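You operate a simulated robot arm through the tools that you are given. There is no shell and no other tool. Be economical: measure what you need, move in short steps, check, and stop when the job is done.

You run a simulated two-armed robot. Do the job below in one go: nothing can be reset, and whatever is moved stays where it is left.

TASK
Put the blue microphone on the top of the grey bench away on the top of the long table. Put the purple cable spool on the top of the long table away on the top of the white bench. Put one of the three-pin leads from the top of the test bench on the purple notebook on the top of the steel cabinet. Take the white mains lead from the top of the test bench and put it on top of the brown carton on the top of the long table. Open the left small drawer. Do these in any order.

The check looks at the end state, three seconds after you hand in, the way a careful person would. Anything else that was tipped, shoved, dropped, spilled or broken makes it a failure.

THE ROBOT
Two 7-joint arms with three-finger grippers on one trunk, on a base that drives. Base frame: it is fixed to the floor where the robot stands at the start and does not move with it; the origin is under the middle of the robot, x ahead of it, y to its left, z up; the surface under the hand at the start is at about z = 0.74. Readings come in m, degrees, newtons and seconds.
The left shoulder is at the start at [0.07, 0.146, 1.112], the right one opposite. With the tool pointing down near the work surface each hand reaches from about 0.26 to 0.68 m from the robot's upright axis, wherever it stands, measured 20 degrees to its own side. Places, roughly: blue microphone (5x18x5 cm) [0.6, 0.1, 0.8]; carton [-1, 1.5, 0.75]; left small drawer [-2.7, -5.3, 0.9]; mains lead [-4.25, 1.5, 1]; notebook [-0.5, 1.75, 0.75]; purple cable spool [-1.25, 1, 0.75]; three-pin lead (10x2x10 cm) [-3.5, 1.8, 0.9]; top of the long table [-1.2, 1.3, 0.8]; top of the white bench [0.6, -1.2, 0.8]. Payload 2.2 kg a hand.
The TCP of each hand is the grasp point between the finger pads, 0.028 m short of the fingertips. In the tool frame z runs along the fingers and y along their closing line. Largest opening 0.102 m; the body of the gripper starts 0.071 m behind the TCP.
Orientation is that of the tool frame in the base frame, as a unit quaternion [w, x, y, z]. With the fingers straight down and closing along the base's y, the tool's x points along the base's -x, its y along +y and its z along -z.

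THE INTERFACE
- The arms move only by the tool arm_command. It takes "left_series", "right_series" or both (then of equal length, played together; a hand with none holds still); each is a list of rows, each an object (a shift or turn left out is 0, a gripper value left out holds the last) with "rot": the turn, a rotation vector about the tool's x, y, z in degrees, a list of three; "offset": the shift along the tool's x, y, z in m, a list of three; "claw": the opening in per cent of the stroke, from 0 (shut) to 100 (fully open). In form: [{"rot": [rx, ry, rz], "offset": [x, y, z], "claw": claw}, ...]. A call has 1 to 20 rows; each row shifts and turns the commanded pose from where the row before left it, along the tool's axes as they then stand. Each row takes 0.2 s and may step no farther than 0.05 m and 8.6 degrees from the row before; otherwise, or with a gripper value out of range, the whole call is refused. A pose out of reach is approached as far as the arm can. The call stops where the force on the tool passes 40 N (or 10 N more than at its start, if that is more) or the arm is blocked; 0.2 s more then pass. The fingers move at their own pace and stop on an object; they squeeze with about 31 N. The grip force told is the motor's: it shows also when the fingers shut on nothing. Time passes only in rows, and 0.2 s behind the last, so rows that do not move let the fingers close. It gives the time, the measured TCP pose, the force on the tool (base axes), the opening and the grip force at its end, in the units of the frame above (readings bear some noise), with the torque about the TCP (base axes, N m) and any sound that the robot's microphone picked up.
- Cameras (640 x 400 px; columns grow to the right, rows downward): "scene" is now at [0.1194, -0.0103, 1.3389]; the picture's right is [-0.18, -0.98, 0.00], its down [-0.68, 0.13, -0.72] and it looks along [0.71, -0.13, -0.69] (base axes); focal length 239 px, centre (320, 200). "left" rides on the left gripper at [0.072, 0.038, -0.086] in its tool frame; the picture's right is [-0.46, 0.89, 0.00], its down [-0.60, -0.32, -0.73] and it looks along [-0.65, -0.34, 0.68] (tool axes); focal length 256 px, centre (320, 200). "right" rides on the right gripper at [0.069, 0.044, -0.086] in its tool frame; the picture's right is [-0.53, 0.85, 0.00], its down [-0.58, -0.36, -0.73] and it looks along [-0.62, -0.39, 0.68] (tool axes); focal length 256 px, centre (320, 200). There is no depth. A picture from a camera that has moved, and an enlarged one, comes with that camera's place and axes in the base frame and with its lens. The place of the scene camera against the robot may be out by one fixed shift of up to 0.018 m in any direction.
- capture(camera): a new picture of that camera. No time passes.
- lift_body(by): slides the trunk up (or, below 0, down) by that many m; the arms and the scene camera ride with it, the base frame stays. It gives what a move gives, with no picture.
- base_move(legs): drives the robot by 1 to 6 legs, each [ahead, left, turn to the left] in m, m and degrees, along the robot's own axes; the way and the turn of a leg run together, so that a leg with both is an arc; at most 1.5 m and 180 degrees a leg. The arms and the cameras ride along, it lands a little off, and it stops where it bumps. It gives what a move gives.
- aim_head(pan, tilt): turns the head with the scene camera to pan (to the left, within 86 degrees either way) and tilt (down, from -29 to 69), counted from straight ahead of the robot. It gives what a move gives.
- inspect(camera, box): a new picture of the part [left, top, right, bottom] of that camera's present view, enlarged. No time passes.
- finish_job(): hands the job in; it is judged then, once.

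Go step by step. Nothing tells you exact positions but the pictures and the camera data: compare them with the known pose of the tool, close in by small moves and look again before you grip or let go. The budget is 165 turns and 122 pictures, counting those below and the enlarged ones. Unless the task says otherwise, let go and move clear before handing in.

The tools are called by a JSON object that holds its "op" and its "data". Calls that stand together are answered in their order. arm_command: Moves the arms, as the interface text tells. Its arguments: {"type":"object","properties":{"left_series":{"type":"array","items":{"type":"object","properties":{"rot":{"type":"array","items":{"type":"number"}},"offset":{"type":"array","items":{"type":"number"}},"claw":{"type":"number"}}}},"right_series":{"type":"array","items":{"type":"object","properties":{"rot":{"type":"array","items":{"type":"number"}},"offset":{"type":"array","items":{"type":"number"}},"claw":{"type":"number"}}}}},"required":[]} The other tools are called the same way: lift_body (by) slides the trunk up or down; base_move (legs) drives the base; aim_head (pan, tilt) turns the head that bears the scene camera; capture (camera) takes a picture; inspect (camera, box) takes an enlarged picture of a part of a camera's view; finish_job () hands the job in.

At the start:

```text
time_s: 0.0
left_ee_pos: [0.5099, 0.2886, 0.9948]
left_ee_rot: [0.0, 0.001, 1.0, 0.001]
left_ft_force: [-0.3, 0.3, -0.1]
left_moment: [0.0, 0.01, 0.01]
left_finger_gap: 0.1019
left_finger_force: 0.0
right_ee_pos: [0.3899, -0.1365, 1.0023]
right_ee_rot: [0.0, 0.0, 1.0, 0.001]
right_ft_force: [-0.3, -0.5, 0.0]
right_moment: [0.01, -0.01, 0.01]
right_finger_gap: 0.102
right_finger_force: 0.0
trunk travel left (down, up): [-0.65, 0.29]
robot x, y, heading: [0.0009, -0.0025, 0.2]
head pan, tilt: [-10.5, 43.8]
```

scene: 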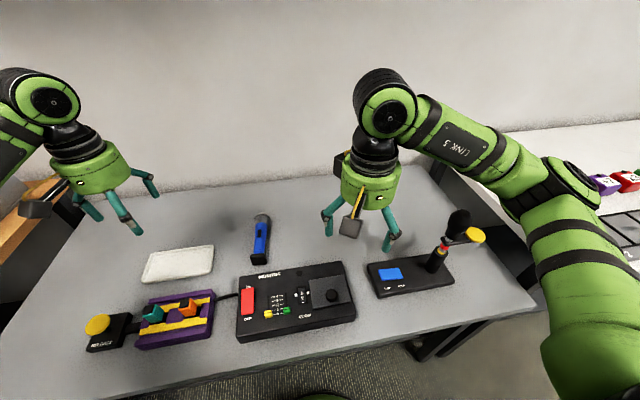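
right: 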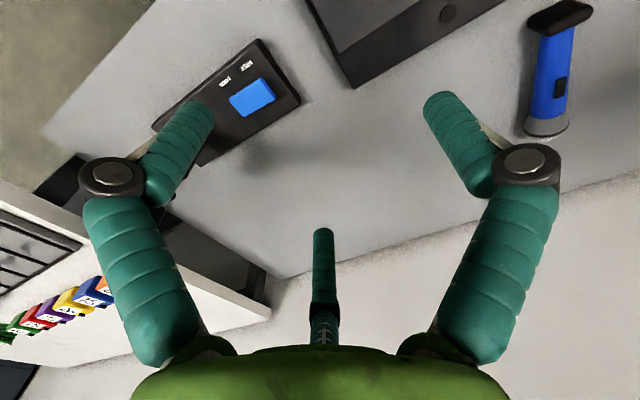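
left: 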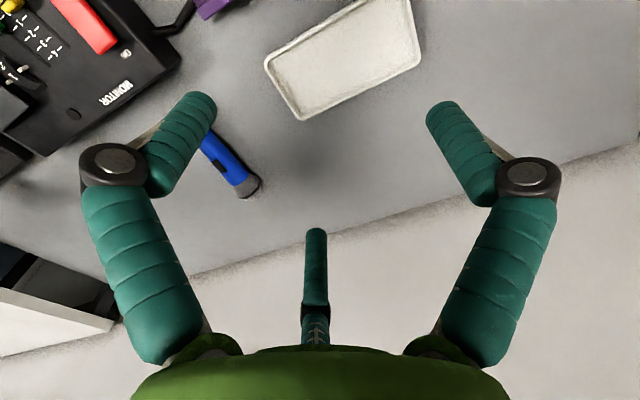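

The blue microphone lies along x at roughly (0.51–0.68, 0.08). I'll bring the left hand above it and look again.

{"op": "arm_command", "data": {"left_series": [{"offset": [-0.014, -0.036, 0.01]}, {"offset": [-0.014, -0.036, 0.01]}, {"offset": [-0.014, -0.036, 0.01]}, {"offset": [-0.014, -0.036, 0.01]}, {"offset": [-0.014, -0.036, 0.01]}, {"offset": [-0.014, -0.036, 0.01]}]}}

{"op": "capture", "data": {"camera": "left"}}

{"op": "capture", "data": {"camera": "scene"}}

```text
time_s: 1.4
left_ee_pos: [0.5933, 0.0684, 0.9358]
left_ee_rot: [0.0, 0.0, 1.0, 0.002]
left_ft_force: [0.2, -0.2, 0.1]
left_moment: [0.04, -0.01, 0.01]
left_finger_gap: 0.1021
left_finger_force: 0.0
right_ee_pos: [0.3905, -0.1391, 1.0021]
right_ee_rot: [-0.001, 0.0, 1.0, 0.001]
right_ft_force: [0.0, 0.0, 0.2]
right_moment: [0.08, -0.03, 0.01]
right_finger_gap: 0.102
right_finger_force: 0.1
trunk travel left (down, up): [-0.65, 0.29]
robot x, y, heading: [-0.0047, 0.0011, -0.0]
head pan, tilt: [-10.5, 43.8]
```

```text
118 pictures are left
camera left: at [0.5214, 0.107, 1.0223], right [0.47, 0.89, 0.0], down [0.6, -0.32, 0.73], along [0.65, -0.34, -0.68], focal length 256 px, centre (320, 200)
```

left: 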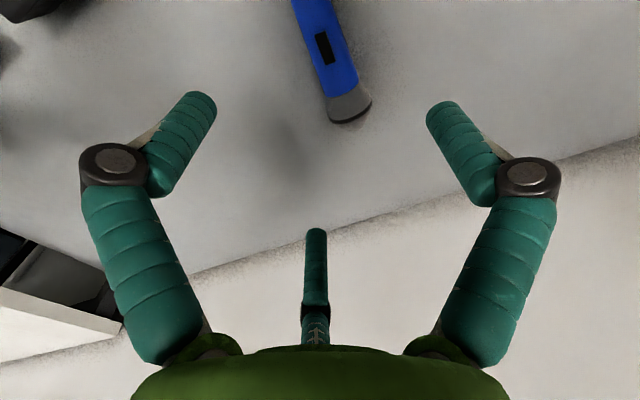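

```text
117 pictures are left
camera scene: at [0.1199, -0.0128, 1.3388], right [-0.18, -0.98, 0.0], down [-0.68, 0.13, -0.72], along [0.71, -0.13, -0.69], focal length 239 px, centre (320, 200)
```

scene: 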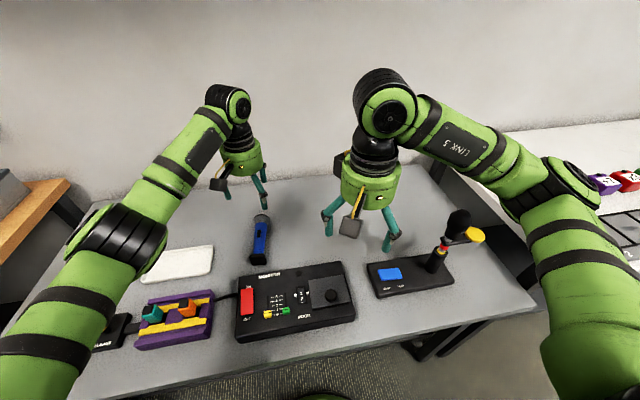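

The microphone is under the hand with its axis about 7° off. I'll align, descend and grip.

{"op": "arm_command", "data": {"left_series": [{"rot": [0, 0, 7], "offset": [0, 0.006, 0.03]}, {"offset": [0, 0, 0.04]}, {"offset": [0, 0, 0.04]}, {"offset": [0, 0, 0.03]}, {"offset": [0, 0, 0.018]}, {}]}}

{"op": "capture", "data": {"camera": "left"}}

{"op": "inspect", "data": {"camera": "scene", "box": [180, 140, 340, 280]}}

```text
time_s: 2.8
left_ee_pos: [0.5952, 0.0786, 0.7768]
left_ee_rot: [-0.001, 0.06, 0.998, 0.0]
left_ft_force: [-0.1, -0.2, 0.0]
left_moment: [0.04, -0.02, 0.01]
left_finger_gap: 0.1019
left_finger_force: 0.1
right_ee_pos: [0.3908, -0.1369, 1.0025]
right_ee_rot: [0.0, -0.001, 1.0, 0.0]
right_ft_force: [0.3, -0.4, -0.2]
right_moment: [0.01, -0.01, -0.01]
right_finger_gap: 0.102
right_finger_force: 0.0
trunk travel left (down, up): [-0.65, 0.29]
robot x, y, heading: [0.0029, -0.001, -0.2]
head pan, tilt: [-10.5, 43.8]
```

```text
116 pictures are left
camera left: at [0.5283, 0.1256, 0.8635], right [0.57, 0.82, 0.0], down [0.56, -0.39, 0.73], along [0.6, -0.42, -0.68], focal length 256 px, centre (320, 200)
```

left: 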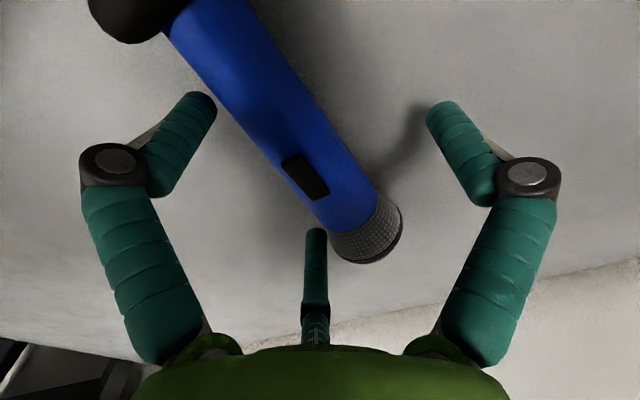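

```text
2.86 times, centred on (260, 210) of scene
camera zoom: at [0.1193, -0.0103, 1.3389], right [-0.18, -0.98, 0.0], down [-0.68, 0.13, -0.72], along [0.71, -0.13, -0.69], focal length 683 px, centre (491, 171)
```

zoom: 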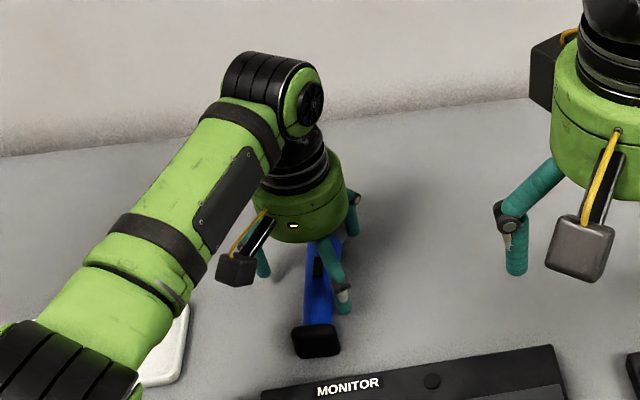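

Well aligned; small correction and close.

{"op": "arm_command", "data": {"left_series": [{"rot": [0, 0, -4], "offset": [0, -0.005, 0.003]}, {"claw": 0}, {}, {}, {}]}}

{"op": "arm_command", "data": {"left_series": [{"offset": [0, 0, -0.03]}, {"offset": [0, 0, -0.05]}, {"offset": [0, 0, -0.05]}, {"offset": [0, 0, -0.05]}, {}]}}

{"op": "capture", "data": {"camera": "left"}}

```text
time_s: 4.0
left_ee_pos: [0.5942, 0.0732, 0.7764]
left_ee_rot: [0.002, 0.026, 1.0, 0.0]
left_ft_force: [2.5, -1.3, 6.7]
left_moment: [-0.16, -0.19, 0.04]
left_finger_gap: 0.0482
left_finger_force: 30.8
right_ee_pos: [0.3892, -0.1383, 1.0031]
right_ee_rot: [0.0, 0.0, 1.0, 0.0]
right_ft_force: [-0.2, -1.1, -0.2]
right_moment: [0.01, -0.03, 0.01]
right_finger_gap: 0.1018
right_finger_force: 0.1
trunk travel left (down, up): [-0.65, 0.29]
robot x, y, heading: [-0.0045, -0.0012, 0.1]
head pan, tilt: [-10.5, 43.8]
```

```text
time_s: 5.2
left_ee_pos: [0.5944, 0.0723, 0.9518]
left_ee_rot: [-0.001, 0.026, 1.0, 0.0]
left_ft_force: [0.3, -0.2, -1.9]
left_moment: [-0.05, 0.02, -0.04]
left_finger_gap: 0.0479
left_finger_force: 30.7
right_ee_pos: [0.3904, -0.1386, 1.0016]
right_ee_rot: [-0.002, 0.001, 1.0, -0.001]
right_ft_force: [0.5, 0.6, -0.2]
right_moment: [0.01, -0.01, 0.0]
right_finger_gap: 0.1018
right_finger_force: 0.0
trunk travel left (down, up): [-0.65, 0.29]
robot x, y, heading: [-0.0025, -0.0, 0.0]
head pan, tilt: [-10.5, 43.8]
```

```text
114 pictures are left
camera left: at [0.5248, 0.1151, 1.0377], right [0.51, 0.86, 0.0], down [0.59, -0.35, 0.73], along [0.63, -0.37, -0.68], focal length 256 px, centre (320, 200)
```

left: 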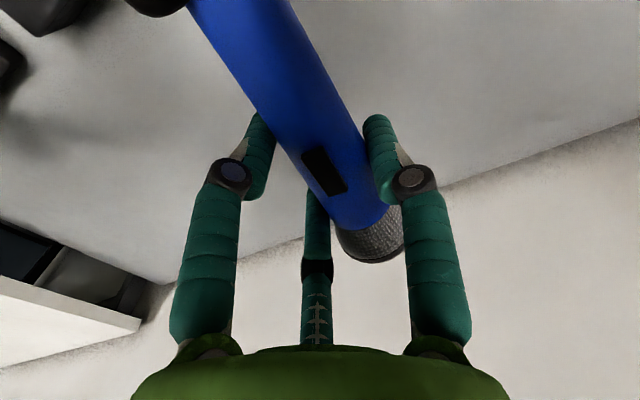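

Mic is held. I'll tuck both arms, back off, and look around to the left for the long table.

{"op": "arm_command", "data": {"left_series": [{"offset": [0.04, 0.025, -0.015]}, {"offset": [0.04, 0.025, -0.015]}, {"offset": [0.04, 0.025, -0.015]}, {"offset": [0.04, 0.025, -0.015]}, {"offset": [0.04, 0.025, -0.015]}], "right_series": [{"offset": [0, -0.01, -0.01]}, {"offset": [0, -0.01, -0.01]}, {"offset": [0, -0.01, -0.01]}, {"offset": [0, -0.01, -0.01]}, {"offset": [0, -0.01, -0.01]}]}}

{"op": "aim_head", "data": {"pan": 80, "tilt": 25}}

{"op": "capture", "data": {"camera": "scene"}}

```text
time_s: 6.4
left_ee_pos: [0.3983, 0.2089, 1.0294]
left_ee_rot: [0.0, 0.026, 1.0, 0.0]
left_ft_force: [-0.7, 1.3, -4.0]
left_moment: [-0.04, 0.01, 0.02]
left_finger_gap: 0.0481
left_finger_force: 31.1
right_ee_pos: [0.3871, -0.1852, 1.0525]
right_ee_rot: [0.002, 0.001, 1.0, 0.0]
right_ft_force: [-0.6, 0.4, 1.1]
right_moment: [-0.01, -0.02, 0.02]
right_finger_gap: 0.1021
right_finger_force: 0.0
trunk travel left (down, up): [-0.65, 0.29]
robot x, y, heading: [0.0004, 0.0005, 0.0]
head pan, tilt: [-10.5, 43.8]
```

```text
time_s: 8.1
left_ee_pos: [0.4016, 0.2081, 1.0288]
left_ee_rot: [0.0, 0.026, 1.0, 0.0]
left_ft_force: [-0.7, -0.2, -2.9]
left_moment: [-0.04, 0.01, 0.03]
left_finger_gap: 0.0479
left_finger_force: 30.9
right_ee_pos: [0.3901, -0.1852, 1.0513]
right_ee_rot: [0.0, 0.0, 1.0, -0.001]
right_ft_force: [-0.1, -0.1, 0.4]
right_moment: [0.0, -0.02, 0.03]
right_finger_gap: 0.1019
right_finger_force: 0.0
trunk travel left (down, up): [-0.65, 0.29]
robot x, y, heading: [-0.0003, -0.0035, -0.1]
head pan, tilt: [80.0, 25.0]
```

```text
113 pictures are left
camera scene: at [0.0549, 0.0955, 1.3678], right [0.98, -0.17, 0.0], down [-0.07, -0.42, -0.91], along [0.16, 0.89, -0.42], focal length 239 px, centre (320, 200)
```

scene: 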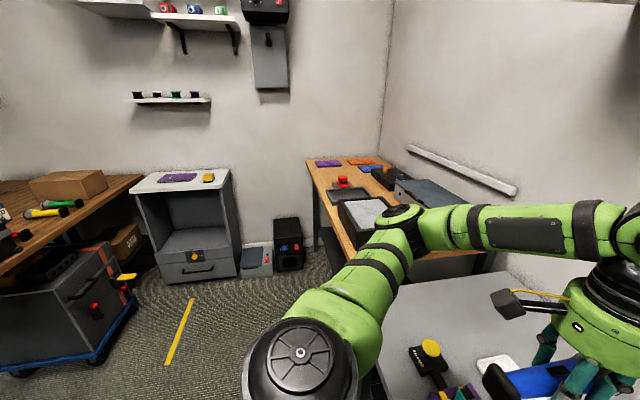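

The steel cabinet and the long table are to the left. I'll back off and turn left to see better.

{"op": "base_move", "data": {"legs": [[-0.35, 0, 0], [0, 0, 90]]}}

{"op": "aim_head", "data": {"pan": 35, "tilt": 22}}

{"op": "capture", "data": {"camera": "scene"}}

{"op": "aim_head", "data": {"pan": 80, "tilt": 22}}

{"op": "capture", "data": {"camera": "scene"}}

```text
time_s: 14.2
left_ee_pos: [-0.5716, 0.3956, 1.029]
left_ee_rot: [-0.001, -0.698, 0.716, 0.001]
left_ft_force: [-0.2, 0.7, -2.5]
left_moment: [-0.03, -0.05, -0.01]
left_finger_gap: 0.048
left_finger_force: 30.9
right_ee_pos: [-0.1746, 0.3955, 1.0509]
right_ee_rot: [0.001, 0.717, -0.697, 0.0]
right_ft_force: [1.6, 0.6, 0.1]
right_moment: [0.03, 0.01, 0.0]
right_finger_gap: 0.1019
right_finger_force: 0.1
trunk travel left (down, up): [-0.65, 0.29]
robot x, y, heading: [-0.3509, -0.0015, 91.6]
head pan, tilt: [80.0, 25.0]
```

```text
time_s: 15.3
left_ee_pos: [-0.5704, 0.3968, 1.0303]
left_ee_rot: [0.0, -0.698, 0.716, 0.0]
left_ft_force: [0.0, -0.7, -2.5]
left_moment: [0.02, -0.04, -0.03]
left_finger_gap: 0.0479
left_finger_force: 30.7
right_ee_pos: [-0.1753, 0.3964, 1.0511]
right_ee_rot: [0.0, 0.717, -0.697, 0.0]
right_ft_force: [-0.7, 0.8, 0.8]
right_moment: [-0.02, 0.02, 0.01]
right_finger_gap: 0.1022
right_finger_force: 0.2
trunk travel left (down, up): [-0.65, 0.29]
robot x, y, heading: [-0.3496, 0.0018, 91.5]
head pan, tilt: [35.0, 22.0]
```

```text
112 pictures are left
camera scene: at [-0.4191, 0.1308, 1.3726], right [0.8, 0.6, 0.0], down [0.22, -0.3, -0.93], along [-0.55, 0.74, -0.37], focal length 239 px, centre (320, 200)
```

scene: 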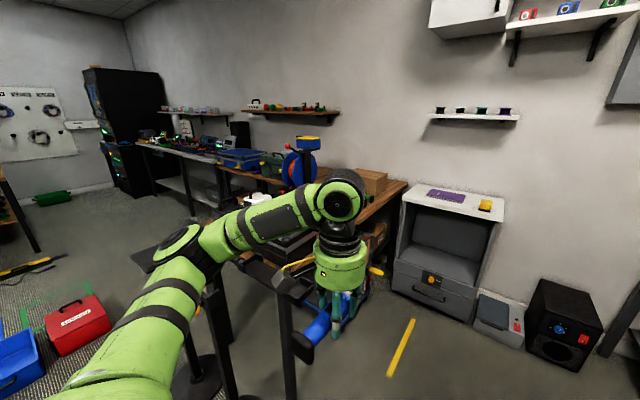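

```text
time_s: 16.5
left_ee_pos: [-0.5708, 0.3963, 1.0289]
left_ee_rot: [0.0, -0.699, 0.715, 0.0]
left_ft_force: [-0.4, -0.2, -1.9]
left_moment: [-0.03, 0.03, -0.01]
left_finger_gap: 0.0479
left_finger_force: 31.2
right_ee_pos: [-0.1758, 0.3953, 1.0508]
right_ee_rot: [0.0, 0.717, -0.698, 0.0]
right_ft_force: [-0.1, 0.0, 0.0]
right_moment: [0.04, 0.01, -0.03]
right_finger_gap: 0.102
right_finger_force: 0.0
trunk travel left (down, up): [-0.65, 0.29]
robot x, y, heading: [-0.3485, 0.0008, 91.5]
head pan, tilt: [80.0, 22.0]
```

```text
111 pictures are left
camera scene: at [-0.4554, 0.07, 1.3726], right [0.15, 0.99, 0.0], down [0.37, -0.06, -0.93], along [-0.92, 0.14, -0.37], focal length 239 px, centre (320, 200)
```

scene: 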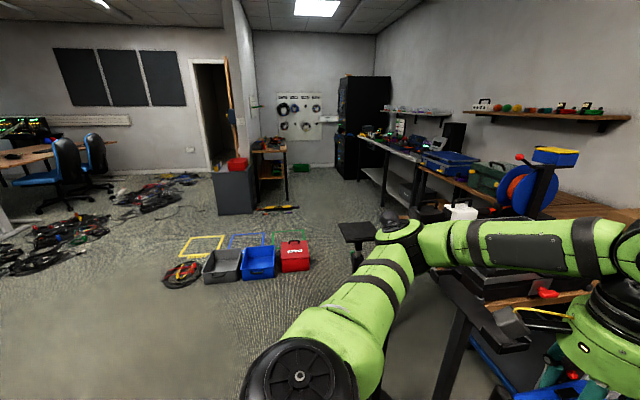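

There's some black frame near the left arm; I need to check what it is before driving.

{"op": "aim_head", "data": {"pan": 60, "tilt": 50}}

{"op": "capture", "data": {"camera": "scene"}}

```text
time_s: 17.4
left_ee_pos: [-0.5709, 0.3968, 1.0289]
left_ee_rot: [0.0, -0.699, 0.716, 0.001]
left_ft_force: [0.4, 0.6, -3.0]
left_moment: [-0.05, -0.02, -0.02]
left_finger_gap: 0.0478
left_finger_force: 30.8
right_ee_pos: [-0.1752, 0.3959, 1.0498]
right_ee_rot: [0.0, 0.717, -0.697, 0.0]
right_ft_force: [0.0, 0.4, -1.3]
right_moment: [-0.01, -0.03, -0.01]
right_finger_gap: 0.1019
right_finger_force: 0.0
trunk travel left (down, up): [-0.65, 0.29]
robot x, y, heading: [-0.3488, -0.0018, 91.7]
head pan, tilt: [60.0, 50.0]
```

```text
110 pictures are left
camera scene: at [-0.4314, 0.0929, 1.3304], right [0.48, 0.88, 0.0], down [0.67, -0.36, -0.64], along [-0.57, 0.31, -0.77], focal length 239 px, centre (320, 200)
```

scene: 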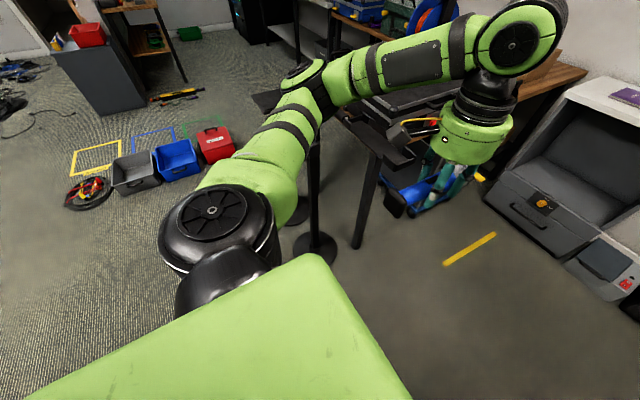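

Two stands with round bases near (-1.1, 0.4). I'll turn further left for a less occluded view.

{"op": "base_move", "data": {"legs": [[0, 0, 55]]}}

{"op": "aim_head", "data": {"pan": -15, "tilt": 28}}

{"op": "capture", "data": {"camera": "scene"}}

```text
time_s: 20.2
left_ee_pos: [-0.7999, 0.0543, 1.0286]
left_ee_rot: [0.001, 0.948, -0.32, -0.001]
left_ft_force: [0.3, 0.0, -2.9]
left_moment: [-0.01, -0.01, 0.01]
left_finger_gap: 0.0477
left_finger_force: 31.1
right_ee_pos: [-0.5679, 0.3741, 1.0502]
right_ee_rot: [0.0, 0.956, -0.294, 0.0]
right_ft_force: [-0.2, 0.6, 0.5]
right_moment: [0.04, -0.01, -0.02]
right_finger_gap: 0.1021
right_finger_force: 0.0
trunk travel left (down, up): [-0.65, 0.29]
robot x, y, heading: [-0.3528, 0.0044, 145.6]
head pan, tilt: [60.0, 50.0]
```

```text
time_s: 21.7
left_ee_pos: [-0.8004, 0.0541, 1.0282]
left_ee_rot: [-0.001, 0.948, -0.319, 0.0]
left_ft_force: [0.6, 0.6, -2.3]
left_moment: [0.0, -0.01, -0.01]
left_finger_gap: 0.0481
left_finger_force: 31.1
right_ee_pos: [-0.5691, 0.3745, 1.0509]
right_ee_rot: [0.001, 0.956, -0.294, 0.001]
right_ft_force: [0.3, 0.7, 0.5]
right_moment: [0.03, -0.03, 0.0]
right_finger_gap: 0.1021
right_finger_force: 0.1
trunk travel left (down, up): [-0.65, 0.29]
robot x, y, heading: [-0.3484, 0.0032, 145.9]
head pan, tilt: [-15.0, 28.0]
```

```text
109 pictures are left
camera scene: at [-0.4635, 0.1031, 1.363], right [0.76, 0.65, 0.0], down [0.31, -0.36, -0.88], along [-0.58, 0.67, -0.47], focal length 239 px, centre (320, 200)
```

scene: 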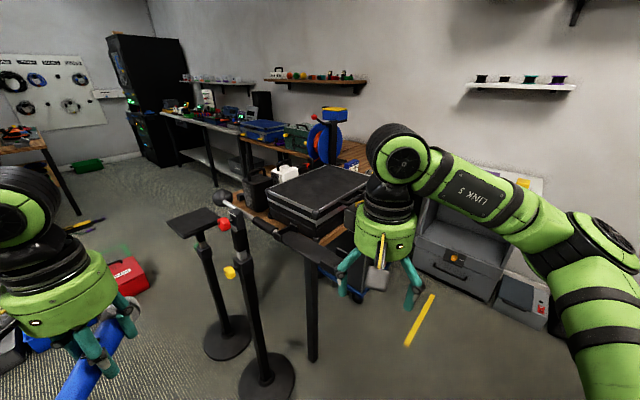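

I see two speaker stands at about (-1.09, 0.42) and (-1.43, 0.40) to avoid. I'll move toward the gap between the cabinet and the table's right end for a better view.

{"op": "base_move", "data": {"legs": [[0, 0, -55], [0.6, 0, 0]]}}

{"op": "aim_head", "data": {"pan": 40, "tilt": 35}}

{"op": "capture", "data": {"camera": "scene"}}

{"op": "aim_head", "data": {"pan": 75, "tilt": 35}}

{"op": "capture", "data": {"camera": "scene"}}

```text
time_s: 27.5
left_ee_pos: [-0.5912, 1.001, 1.0278]
left_ee_rot: [0.0, -0.7, 0.714, 0.0]
left_ft_force: [0.0, -0.9, -2.2]
left_moment: [-0.04, -0.03, 0.0]
left_finger_gap: 0.0479
left_finger_force: 31.0
right_ee_pos: [-0.1967, 1.0012, 1.0513]
right_ee_rot: [0.0, 0.719, -0.695, 0.001]
right_ft_force: [-0.4, 0.5, 0.0]
right_moment: [-0.04, -0.02, 0.02]
right_finger_gap: 0.1019
right_finger_force: 0.0
trunk travel left (down, up): [-0.65, 0.29]
robot x, y, heading: [-0.3683, 0.6093, 91.9]
head pan, tilt: [-15.0, 28.0]
```

```text
time_s: 28.8
left_ee_pos: [-0.5908, 1.0004, 1.029]
left_ee_rot: [0.0, -0.701, 0.714, -0.001]
left_ft_force: [0.0, -0.3, -2.9]
left_moment: [0.0, -0.04, 0.01]
left_finger_gap: 0.0477
left_finger_force: 30.9
right_ee_pos: [-0.1953, 1.0019, 1.051]
right_ee_rot: [0.0, 0.719, -0.695, 0.001]
right_ft_force: [0.2, 0.6, -0.1]
right_moment: [0.04, 0.02, 0.0]
right_finger_gap: 0.1019
right_finger_force: 0.0
trunk travel left (down, up): [-0.65, 0.29]
robot x, y, heading: [-0.3694, 0.6085, 92.2]
head pan, tilt: [40.0, 35.0]
```

```text
108 pictures are left
camera scene: at [-0.4414, 0.7271, 1.352], right [0.74, 0.67, 0.0], down [0.38, -0.43, -0.82], along [-0.55, 0.61, -0.57], focal length 239 px, centre (320, 200)
```

scene: 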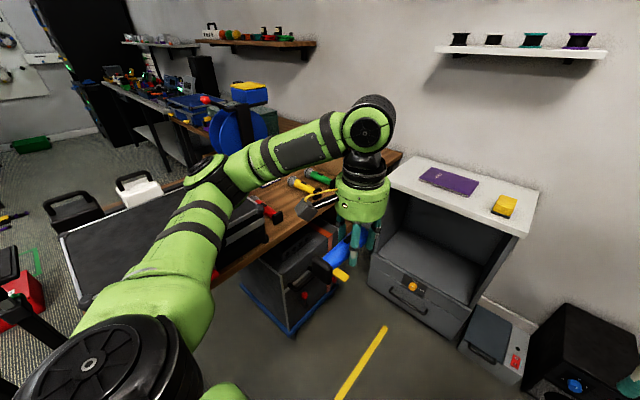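

```text
time_s: 29.8
left_ee_pos: [-0.5921, 1.0001, 1.0285]
left_ee_rot: [0.0, -0.7, 0.714, 0.0]
left_ft_force: [-0.6, -0.3, -3.1]
left_moment: [-0.03, 0.0, 0.01]
left_finger_gap: 0.048
left_finger_force: 31.2
right_ee_pos: [-0.1966, 1.0022, 1.0509]
right_ee_rot: [0.001, 0.719, -0.695, 0.0]
right_ft_force: [-0.2, 0.0, -0.3]
right_moment: [0.01, 0.01, 0.04]
right_finger_gap: 0.1019
right_finger_force: 0.1
trunk travel left (down, up): [-0.65, 0.29]
robot x, y, heading: [-0.3648, 0.6044, 91.8]
head pan, tilt: [75.0, 35.0]
```

```text
107 pictures are left
camera scene: at [-0.4684, 0.6815, 1.352], right [0.23, 0.97, 0.0], down [0.56, -0.13, -0.82], along [-0.8, 0.19, -0.57], focal length 239 px, centre (320, 200)
```

scene: 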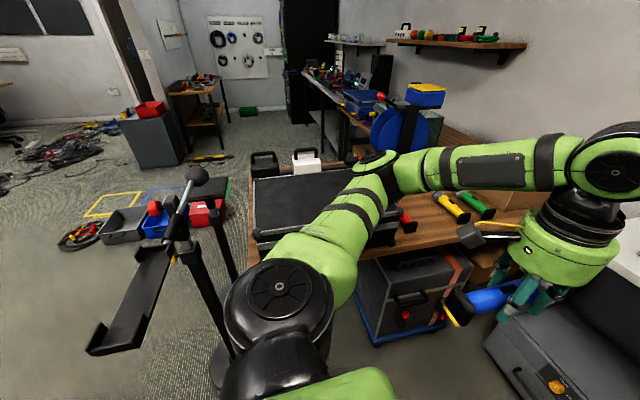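

The long table's near edge runs along y at x≈-0.95. I'll go forward, turn to face it (heading 180), staying clear of the tray stand.

{"op": "base_move", "data": {"legs": [[0.42, 0.03, 0], [0, 0, 88]]}}

{"op": "aim_head", "data": {"pan": 0, "tilt": 38}}

{"op": "capture", "data": {"camera": "scene"}}

{"op": "capture", "data": {"camera": "left"}}

```text
time_s: 36.2
left_ee_pos: [-0.8071, 0.8086, 1.0292]
left_ee_rot: [0.001, 1.0, -0.006, -0.001]
left_ft_force: [-0.2, -0.5, -3.0]
left_moment: [0.02, -0.02, 0.0]
left_finger_gap: 0.0479
left_finger_force: 31.2
right_ee_pos: [-0.8106, 1.2025, 1.0514]
right_ee_rot: [0.0, 1.0, 0.019, 0.0]
right_ft_force: [0.2, -0.1, 0.1]
right_moment: [0.01, 0.0, -0.01]
right_finger_gap: 0.1021
right_finger_force: 0.0
trunk travel left (down, up): [-0.65, 0.29]
robot x, y, heading: [-0.4196, 1.034, -177.6]
head pan, tilt: [75.0, 35.0]
```

```text
time_s: 37.7
left_ee_pos: [-0.807, 0.8089, 1.0282]
left_ee_rot: [0.001, 1.0, -0.007, 0.0]
left_ft_force: [-0.9, -0.1, -2.8]
left_moment: [0.01, -0.04, 0.01]
left_finger_gap: 0.048
left_finger_force: 30.9
right_ee_pos: [-0.8111, 1.203, 1.0515]
right_ee_rot: [0.0, 1.0, 0.019, 0.0]
right_ft_force: [0.8, -1.0, 1.0]
right_moment: [0.0, 0.0, 0.0]
right_finger_gap: 0.1019
right_finger_force: 0.1
trunk travel left (down, up): [-0.65, 0.29]
robot x, y, heading: [-0.414, 1.0322, -178.0]
head pan, tilt: [0.0, 38.0]
```

```text
106 pictures are left
camera scene: at [-0.5625, 1.0317, 1.3475], right [-0.04, 1.0, 0.0], down [0.62, 0.02, -0.79], along [-0.79, -0.03, -0.62], focal length 239 px, centre (320, 200)
```

scene: 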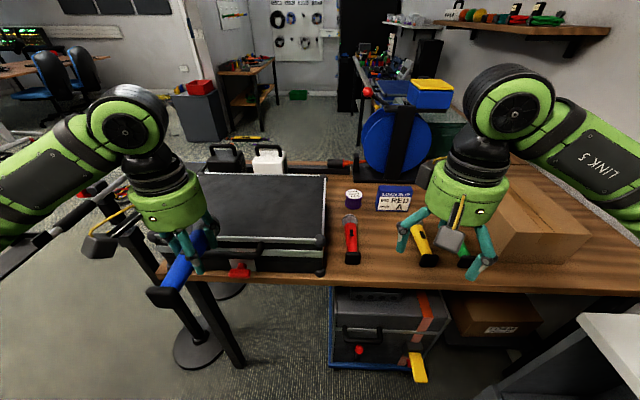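

```text
105 pictures are left
camera left: at [-0.7352, 0.7699, 1.1152], right [-0.48, -0.88, 0.0], down [-0.6, 0.33, 0.73], along [-0.64, 0.35, -0.68], focal length 256 px, centre (320, 200)
```

left: 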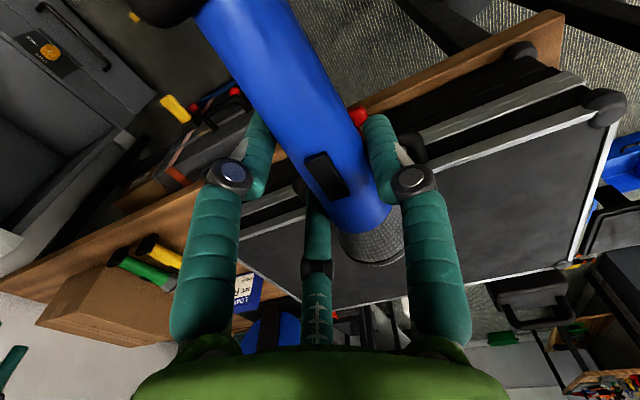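

Clear view: spool at ≈(-1.30, 1.13), carton at right, and a free gap on the table between the red and yellow microphones at ≈(-1.08, 1.23). I'll shift the base right and place the blue mic there.

{"op": "base_move", "data": {"legs": [[0.08, -0.2, -2]]}}

{"op": "capture", "data": {"camera": "scene"}}

```text
time_s: 39.4
left_ee_pos: [-0.9007, 1.0171, 1.029]
left_ee_rot: [0.0, 1.0, -0.022, 0.0]
left_ft_force: [-0.2, 0.5, -2.5]
left_moment: [0.04, -0.02, 0.01]
left_finger_gap: 0.0477
left_finger_force: 30.7
right_ee_pos: [-0.8908, 1.4133, 1.0512]
right_ee_rot: [0.0, 1.0, 0.005, 0.001]
right_ft_force: [0.3, -0.4, -0.1]
right_moment: [-0.01, 0.02, 0.02]
right_finger_gap: 0.1021
right_finger_force: 0.1
trunk travel left (down, up): [-0.65, 0.29]
robot x, y, heading: [-0.5012, 1.2331, -179.4]
head pan, tilt: [0.0, 38.0]
```

```text
104 pictures are left
camera scene: at [-0.6488, 1.2334, 1.3475], right [-0.01, 1.0, 0.0], down [0.62, 0.01, -0.79], along [-0.79, -0.01, -0.62], focal length 239 px, centre (320, 200)
```

scene: 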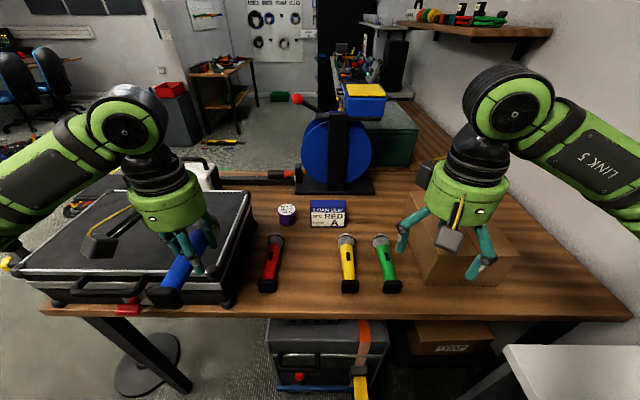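

Gap centre is ≈(-1.10, 1.193). Moving there and descending part way.

{"op": "arm_command", "data": {"left_series": [{"rot": [0, 0, -2.5], "offset": [-0.04, -0.035, 0]}, {"offset": [-0.04, -0.035, 0]}, {"offset": [-0.04, -0.035, 0]}, {"offset": [-0.04, -0.035, 0]}, {"offset": [-0.04, -0.035, 0]}, {"offset": [0, 0, 0.05]}, {"offset": [0, 0, 0.05]}, {"offset": [0, 0, 0.05]}, {"offset": [0, 0, 0.03]}, {}]}}

{"op": "capture", "data": {"camera": "left"}}

{"op": "capture", "data": {"camera": "scene"}}

```text
refused: row 1 steps farther than a row can; nothing moved
```

```text
103 pictures are left
camera left: at [-0.8292, 0.9772, 1.1151], right [-0.5, -0.86, 0.0], down [-0.59, 0.34, 0.73], along [-0.63, 0.37, -0.68], focal length 256 px, centre (320, 200)
```

left: 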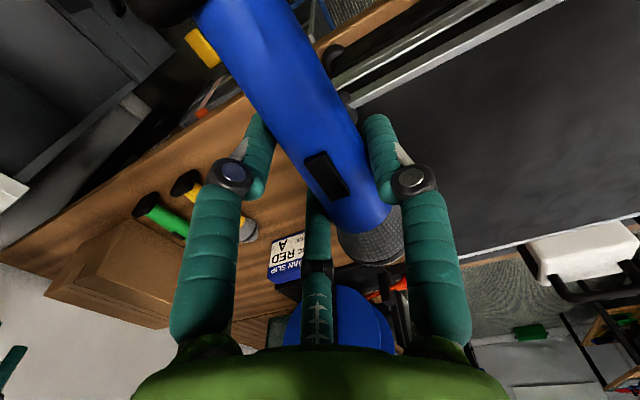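

```text
102 pictures are left
camera scene: at [-0.6488, 1.2334, 1.3475], right [-0.01, 1.0, 0.0], down [0.62, 0.01, -0.79], along [-0.79, -0.01, -0.62], focal length 239 px, centre (320, 200)
```

scene: 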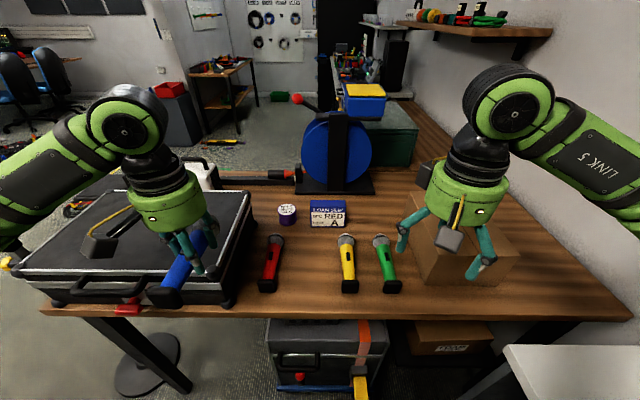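

Step was slightly too long; retrying with smaller rows.

{"op": "arm_command", "data": {"left_series": [{"rot": [0, 0, -2.5], "offset": [-0.0335, -0.0293, 0]}, {"offset": [-0.0335, -0.0293, 0]}, {"offset": [-0.0335, -0.0293, 0]}, {"offset": [-0.0335, -0.0293, 0]}, {"offset": [-0.0335, -0.0293, 0]}, {"offset": [-0.0335, -0.0293, 0]}, {"offset": [0, 0, 0.05]}, {"offset": [0, 0, 0.05]}, {"offset": [0, 0, 0.05]}, {"offset": [0, 0, 0.03]}, {}]}}

{"op": "capture", "data": {"camera": "left"}}

{"op": "capture", "data": {"camera": "scene"}}

```text
time_s: 41.8
left_ee_pos: [-1.1003, 1.1971, 0.8486]
left_ee_rot: [0.0, 1.0, 0.0, 0.001]
left_ft_force: [-0.8, 2.3, 3.8]
left_moment: [-0.07, -0.38, 0.11]
left_finger_gap: 0.0475
left_finger_force: 31.0
right_ee_pos: [-0.8906, 1.4149, 1.0507]
right_ee_rot: [0.0, 1.0, 0.005, 0.001]
right_ft_force: [0.5, 0.1, -0.5]
right_moment: [-0.01, 0.01, 0.01]
right_finger_gap: 0.1018
right_finger_force: 0.0
trunk travel left (down, up): [-0.65, 0.29]
robot x, y, heading: [-0.4999, 1.2291, -179.5]
head pan, tilt: [0.0, 38.0]
```

```text
101 pictures are left
camera left: at [-1.0295, 1.1589, 0.9348], right [-0.47, -0.89, 0.0], down [-0.6, 0.32, 0.73], along [-0.65, 0.34, -0.68], focal length 256 px, centre (320, 200)
```

left: 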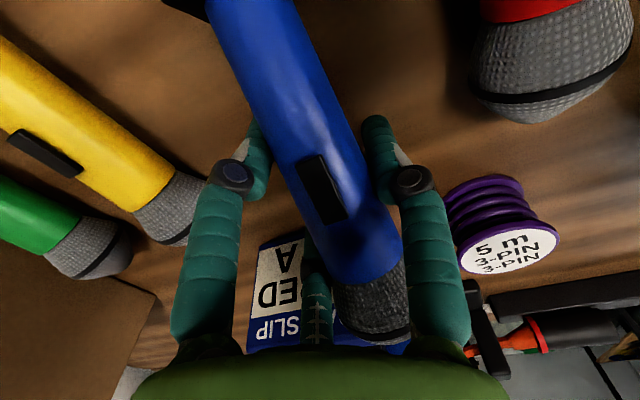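

```text
100 pictures are left
camera scene: at [-0.6482, 1.2353, 1.3473], right [-0.01, 1.0, 0.0], down [0.62, 0.0, -0.79], along [-0.79, -0.01, -0.62], focal length 239 px, centre (320, 200)
```

scene: 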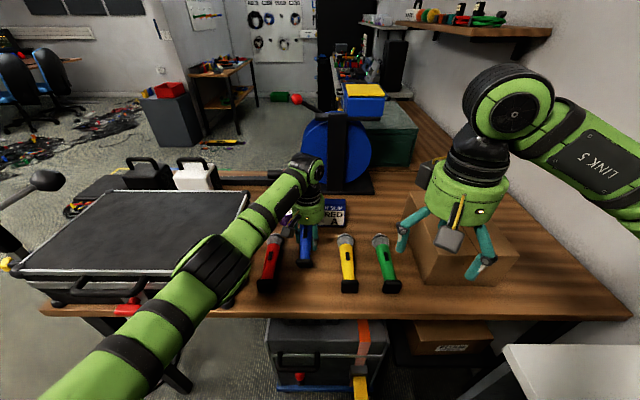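

The table is higher than assumed (≈0.81), and the mic's head has touched something, probably the blue box. I'll raise, pull back 5 cm and look.

{"op": "arm_command", "data": {"left_series": [{"offset": [0, 0, -0.03]}, {"offset": [0.03, 0, 0]}, {"offset": [0.025, 0, 0]}, {}]}}

{"op": "capture", "data": {"camera": "left"}}

{"op": "inspect", "data": {"camera": "scene", "box": [240, 160, 400, 320]}}

```text
time_s: 42.8
left_ee_pos: [-1.0453, 1.1976, 0.8782]
left_ee_rot: [0.001, 1.0, 0.001, 0.001]
left_ft_force: [0.3, 0.4, -3.1]
left_moment: [0.02, -0.02, 0.02]
left_finger_gap: 0.0473
left_finger_force: 30.8
right_ee_pos: [-0.8927, 1.4128, 1.0505]
right_ee_rot: [0.0, 1.0, 0.004, 0.0]
right_ft_force: [0.2, 0.1, -0.3]
right_moment: [-0.05, -0.01, -0.03]
right_finger_gap: 0.1021
right_finger_force: 0.1
trunk travel left (down, up): [-0.65, 0.29]
robot x, y, heading: [-0.5037, 1.2357, -179.8]
head pan, tilt: [0.0, 38.0]
```

```text
99 pictures are left
camera left: at [-0.9722, 1.1593, 0.9641], right [-0.46, -0.89, 0.0], down [-0.61, 0.32, 0.73], along [-0.65, 0.34, -0.68], focal length 256 px, centre (320, 200)
```

left: 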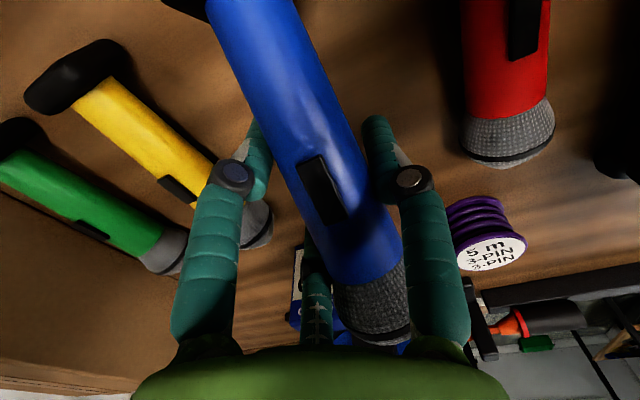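

```text
2.50 times, centred on (320, 240) of scene
camera zoom: at [-0.6495, 1.235, 1.3474], right [-0.01, 1.0, 0.0], down [0.62, 0.01, -0.79], along [-0.79, -0.01, -0.62], focal length 598 px, centre (320, 100)
```

zoom: 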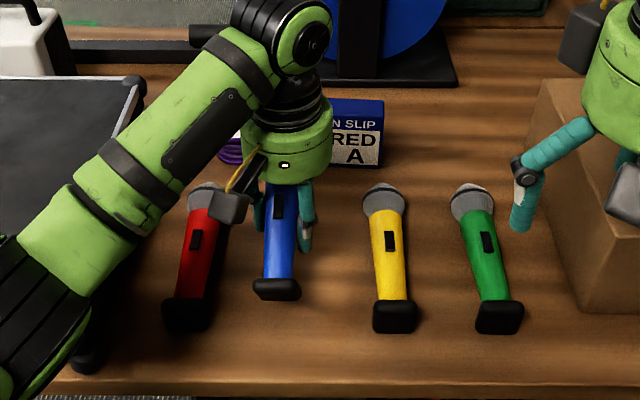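

Clear of the box now; lowering in small steps watching force.

{"op": "arm_command", "data": {"left_series": [{"offset": [0, 0, 0.012]}, {"offset": [0, 0, 0.01]}, {}]}}

{"op": "inspect", "data": {"camera": "scene", "box": [240, 200, 360, 320]}}

```text
time_s: 43.5
left_ee_pos: [-1.0441, 1.1953, 0.8567]
left_ee_rot: [0.001, 1.0, 0.001, 0.0]
left_ft_force: [-0.6, 0.2, -2.7]
left_moment: [0.03, 0.0, -0.01]
left_finger_gap: 0.0476
left_finger_force: 31.2
right_ee_pos: [-0.8913, 1.4139, 1.0508]
right_ee_rot: [0.0, 1.0, 0.004, 0.001]
right_ft_force: [0.3, -0.4, -1.0]
right_moment: [0.0, -0.03, -0.02]
right_finger_gap: 0.1023
right_finger_force: 0.1
trunk travel left (down, up): [-0.65, 0.29]
robot x, y, heading: [-0.5034, 1.2305, -179.5]
head pan, tilt: [0.0, 38.0]
```

```text
3.33 times, centred on (300, 260) of scene
camera zoom: at [-0.649, 1.2343, 1.3475], right [-0.01, 1.0, 0.0], down [0.62, 0.01, -0.79], along [-0.79, -0.01, -0.62], focal length 797 px, centre (387, 0)
```

zoom: 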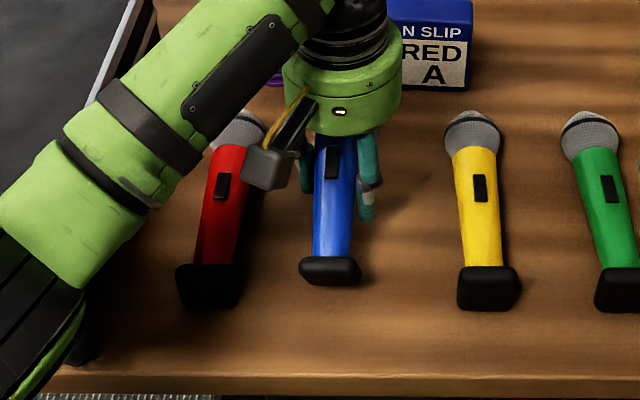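

{"op": "arm_command", "data": {"left_series": [{"offset": [0, 0, 0.006]}, {"offset": [0, 0, 0.004]}, {}]}}

{"op": "capture", "data": {"camera": "left"}}

```text
time_s: 44.4
left_ee_pos: [-1.0434, 1.1958, 0.8471]
left_ee_rot: [0.001, 1.0, -0.001, -0.002]
left_ft_force: [-3.5, -0.9, 12.5]
left_moment: [-0.41, -0.91, -0.15]
left_finger_gap: 0.0477
left_finger_force: 30.9
right_ee_pos: [-0.8908, 1.4145, 1.0517]
right_ee_rot: [0.0, 1.0, 0.004, 0.0]
right_ft_force: [1.0, 0.5, 0.2]
right_moment: [-0.01, 0.03, -0.01]
right_finger_gap: 0.1019
right_finger_force: 0.1
trunk travel left (down, up): [-0.65, 0.29]
robot x, y, heading: [-0.4986, 1.2288, -179.3]
head pan, tilt: [0.0, 38.0]
```

```text
96 pictures are left
camera left: at [-0.9714, 1.159, 0.9342], right [-0.47, -0.89, 0.0], down [-0.6, 0.32, 0.73], along [-0.65, 0.34, -0.68], focal length 256 px, centre (320, 200)
```

left: 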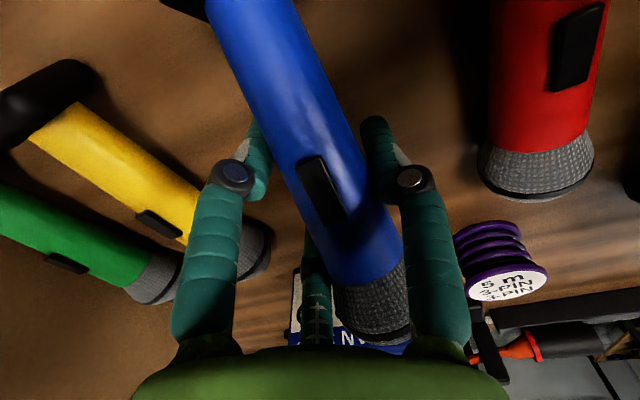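

Tail end is touching with the head slightly up. Lowering a little more to settle it, then opening gently.

{"op": "arm_command", "data": {"left_series": [{"offset": [0, 0, 0.004]}, {"offset": [0, 0, 0.003]}, {}]}}

{"op": "arm_command", "data": {"left_series": [{"claw": 52}, {"claw": 60}, {"claw": 72}, {}]}}

{"op": "capture", "data": {"camera": "left"}}

```text
time_s: 45.1
left_ee_pos: [-1.0431, 1.1952, 0.8393]
left_ee_rot: [0.0, 1.0, -0.001, 0.001]
left_ft_force: [-4.2, 1.4, 8.3]
left_moment: [-0.23, -0.72, 0.0]
left_finger_gap: 0.0489
left_finger_force: 31.0
right_ee_pos: [-0.8921, 1.4132, 1.0516]
right_ee_rot: [-0.001, 1.0, 0.004, 0.001]
right_ft_force: [-0.4, 0.0, 0.6]
right_moment: [-0.02, 0.0, -0.01]
right_finger_gap: 0.1022
right_finger_force: 0.0
trunk travel left (down, up): [-0.65, 0.29]
robot x, y, heading: [-0.5012, 1.2324, -179.4]
head pan, tilt: [0.0, 38.0]
```

```text
time_s: 46.1
left_ee_pos: [-1.0431, 1.1957, 0.8395]
left_ee_rot: [0.0, 1.0, 0.0, 0.0]
left_ft_force: [-0.8, -1.7, 0.1]
left_moment: [0.02, 0.01, 0.0]
left_finger_gap: 0.0737
left_finger_force: 0.2
right_ee_pos: [-0.8919, 1.4132, 1.0508]
right_ee_rot: [0.0, 1.0, 0.004, 0.0]
right_ft_force: [0.0, -0.5, -0.2]
right_moment: [0.01, 0.02, -0.01]
right_finger_gap: 0.1021
right_finger_force: 0.1
trunk travel left (down, up): [-0.65, 0.29]
robot x, y, heading: [-0.5019, 1.2311, -179.7]
head pan, tilt: [0.0, 38.0]
```

```text
95 pictures are left
camera left: at [-0.9716, 1.1577, 0.9265], right [-0.46, -0.89, 0.0], down [-0.6, 0.32, 0.73], along [-0.65, 0.34, -0.68], focal length 256 px, centre (320, 200)
```

left: 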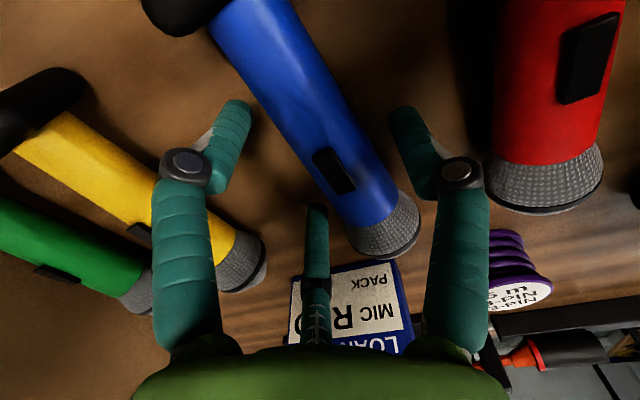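

Mic rests flat. Raising and retracting the left hand, then checking.

{"op": "arm_command", "data": {"left_series": [{"offset": [0, 0, -0.04]}, {"offset": [0, 0, -0.05]}, {"offset": [0, 0, -0.05]}, {"offset": [0.03, 0.03, -0.02]}, {"offset": [0.03, 0.03, -0.02]}, {"offset": [0.03, 0.03, -0.02]}, {"offset": [0.03, 0.03, 0]}, {"offset": [0.03, 0.03, 0]}, {"offset": [0, 0.03, 0]}]}}

{"op": "capture", "data": {"camera": "scene"}}

{"op": "aim_head", "data": {"pan": -60, "tilt": 40}}

{"op": "capture", "data": {"camera": "scene"}}

```text
time_s: 48.1
left_ee_pos: [-0.8925, 1.0128, 1.0386]
left_ee_rot: [0.0, 1.0, -0.001, 0.0]
left_ft_force: [-0.1, 0.0, 0.0]
left_moment: [0.03, 0.01, 0.0]
left_finger_gap: 0.0735
left_finger_force: 0.1
right_ee_pos: [-0.8917, 1.4133, 1.0518]
right_ee_rot: [0.0, 1.0, 0.004, 0.0]
right_ft_force: [-0.4, 0.6, -0.7]
right_moment: [0.04, -0.03, 0.0]
right_finger_gap: 0.1021
right_finger_force: 0.0
trunk travel left (down, up): [-0.65, 0.29]
robot x, y, heading: [-0.5009, 1.2275, -179.6]
head pan, tilt: [0.0, 38.0]
```

```text
94 pictures are left
camera scene: at [-0.6486, 1.233, 1.3475], right [-0.01, 1.0, 0.0], down [0.62, 0.01, -0.79], along [-0.79, -0.01, -0.62], focal length 239 px, centre (320, 200)
```

scene: 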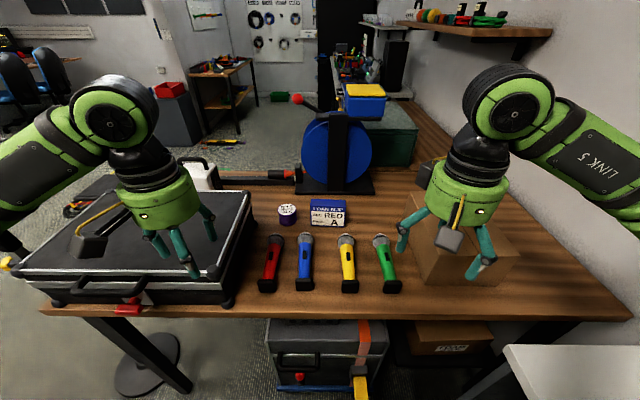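

```text
time_s: 49.5
left_ee_pos: [-0.8933, 1.015, 1.0403]
left_ee_rot: [0.0, 1.0, 0.0, 0.0]
left_ft_force: [-0.3, 1.0, -0.6]
left_moment: [-0.01, 0.05, 0.01]
left_finger_gap: 0.0734
left_finger_force: 0.0
right_ee_pos: [-0.893, 1.4127, 1.0516]
right_ee_rot: [0.0, 1.0, 0.004, -0.001]
right_ft_force: [0.2, -0.5, -0.5]
right_moment: [0.01, -0.02, -0.02]
right_finger_gap: 0.1021
right_finger_force: 0.0
trunk travel left (down, up): [-0.65, 0.29]
robot x, y, heading: [-0.4998, 1.229, -179.7]
head pan, tilt: [-60.0, 40.0]
```

```text
93 pictures are left
camera scene: at [-0.6057, 1.3084, 1.3445], right [0.86, 0.51, 0.0], down [0.33, -0.55, -0.77], along [-0.39, 0.66, -0.64], focal length 239 px, centre (320, 200)
```

scene: 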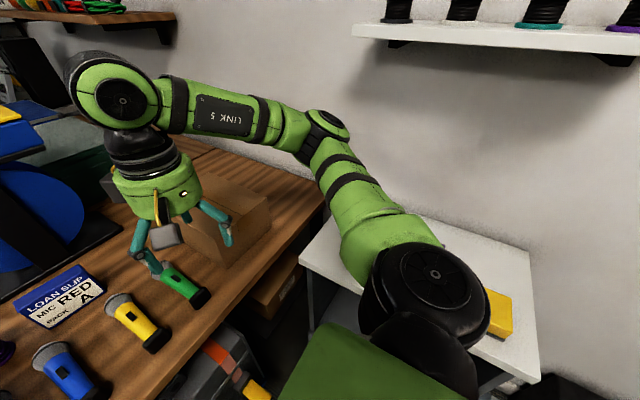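

Blue mic is parked nicely. Now I'll head for the test bench: back off, go around the stands to the south, and look.

{"op": "base_move", "data": {"legs": [[-0.3, 0, 0], [0, 1.5, 0], [0, 0.2, 0], [0.8, 0, 0]]}}

{"op": "aim_head", "data": {"pan": -25, "tilt": 30}}

{"op": "capture", "data": {"camera": "scene"}}

```text
time_s: 63.8
left_ee_pos: [-1.4047, -0.7011, 1.039]
left_ee_rot: [0.0, 1.0, 0.0, -0.001]
left_ft_force: [-1.2, 0.2, 0.3]
left_moment: [0.02, 0.0, 0.02]
left_finger_gap: 0.0734
left_finger_force: 0.1
right_ee_pos: [-1.4042, -0.3022, 1.0524]
right_ee_rot: [0.001, 1.0, 0.006, 0.0]
right_ft_force: [-0.3, 0.3, 0.0]
right_moment: [0.0, -0.01, 0.01]
right_finger_gap: 0.102
right_finger_force: 0.0
trunk travel left (down, up): [-0.65, 0.29]
robot x, y, heading: [-1.0149, -0.4823, -179.5]
head pan, tilt: [-60.0, 40.0]
```

```text
time_s: 64.8
left_ee_pos: [-1.4047, -0.7, 1.0403]
left_ee_rot: [0.0, 1.0, 0.0, 0.0]
left_ft_force: [0.9, 0.4, 0.3]
left_moment: [0.02, 0.01, 0.0]
left_finger_gap: 0.0734
left_finger_force: 0.1
right_ee_pos: [-1.4028, -0.3024, 1.0501]
right_ee_rot: [0.0, 1.0, 0.006, 0.0]
right_ft_force: [-0.2, -0.2, -0.6]
right_moment: [-0.01, 0.03, 0.01]
right_finger_gap: 0.1018
right_finger_force: 0.0
trunk travel left (down, up): [-0.65, 0.29]
robot x, y, heading: [-1.012, -0.4876, -179.4]
head pan, tilt: [-25.0, 30.0]
```

```text
92 pictures are left
camera scene: at [-1.1565, -0.4424, 1.3598], right [0.41, 0.91, 0.0], down [0.46, -0.21, -0.87], along [-0.79, 0.36, -0.5], focal length 239 px, centre (320, 200)
```

scene: 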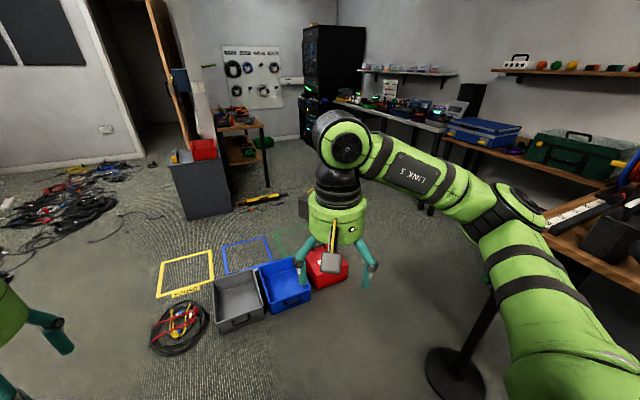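

The gap between red bin and stand is narrow; a route to the south-west around the bins may be wider. Checking that side.

{"op": "aim_head", "data": {"pan": 25, "tilt": 30}}

{"op": "capture", "data": {"camera": "scene"}}

{"op": "aim_head", "data": {"pan": 0, "tilt": 69}}

{"op": "capture", "data": {"camera": "scene"}}

```text
time_s: 66.0
left_ee_pos: [-1.4048, -0.7007, 1.0405]
left_ee_rot: [0.0, 1.0, -0.001, 0.0]
left_ft_force: [0.4, 0.3, 0.1]
left_moment: [0.02, 0.02, -0.03]
left_finger_gap: 0.0732
left_finger_force: 0.1
right_ee_pos: [-1.4042, -0.3015, 1.0511]
right_ee_rot: [0.0, 1.0, 0.005, 0.0]
right_ft_force: [-0.4, -0.7, -0.7]
right_moment: [-0.01, -0.03, 0.03]
right_finger_gap: 0.102
right_finger_force: 0.1
trunk travel left (down, up): [-0.65, 0.29]
robot x, y, heading: [-1.0123, -0.4847, -179.5]
head pan, tilt: [25.0, 30.0]
```

```text
91 pictures are left
camera scene: at [-1.1559, -0.5188, 1.3598], right [-0.43, 0.9, 0.0], down [0.45, 0.22, -0.87], along [-0.78, -0.37, -0.5], focal length 239 px, centre (320, 200)
```

scene: 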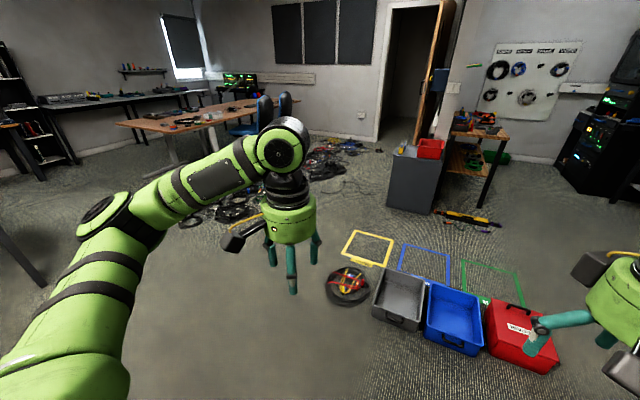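

```text
time_s: 67.0
left_ee_pos: [-1.4047, -0.7007, 1.0412]
left_ee_rot: [0.0, 1.0, -0.001, 0.0]
left_ft_force: [0.0, -0.2, 0.1]
left_moment: [-0.04, 0.04, -0.03]
left_finger_gap: 0.0733
left_finger_force: 0.1
right_ee_pos: [-1.404, -0.3028, 1.0511]
right_ee_rot: [0.0, 1.0, 0.005, 0.0]
right_ft_force: [-0.1, 0.5, 0.0]
right_moment: [-0.01, -0.01, -0.03]
right_finger_gap: 0.102
right_finger_force: 0.1
trunk travel left (down, up): [-0.65, 0.29]
robot x, y, heading: [-1.0151, -0.4851, -179.4]
head pan, tilt: [0.0, 68.8]
```

```text
90 pictures are left
camera scene: at [-1.1303, -0.4805, 1.3084], right [-0.01, 1.0, 0.0], down [0.93, 0.01, -0.36], along [-0.36, 0.0, -0.93], focal length 239 px, centre (320, 200)
```

scene: 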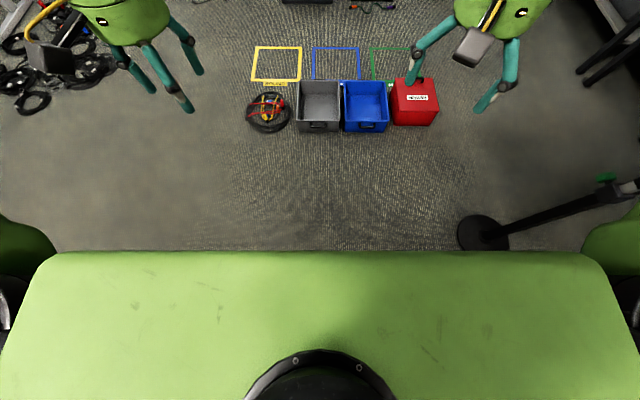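

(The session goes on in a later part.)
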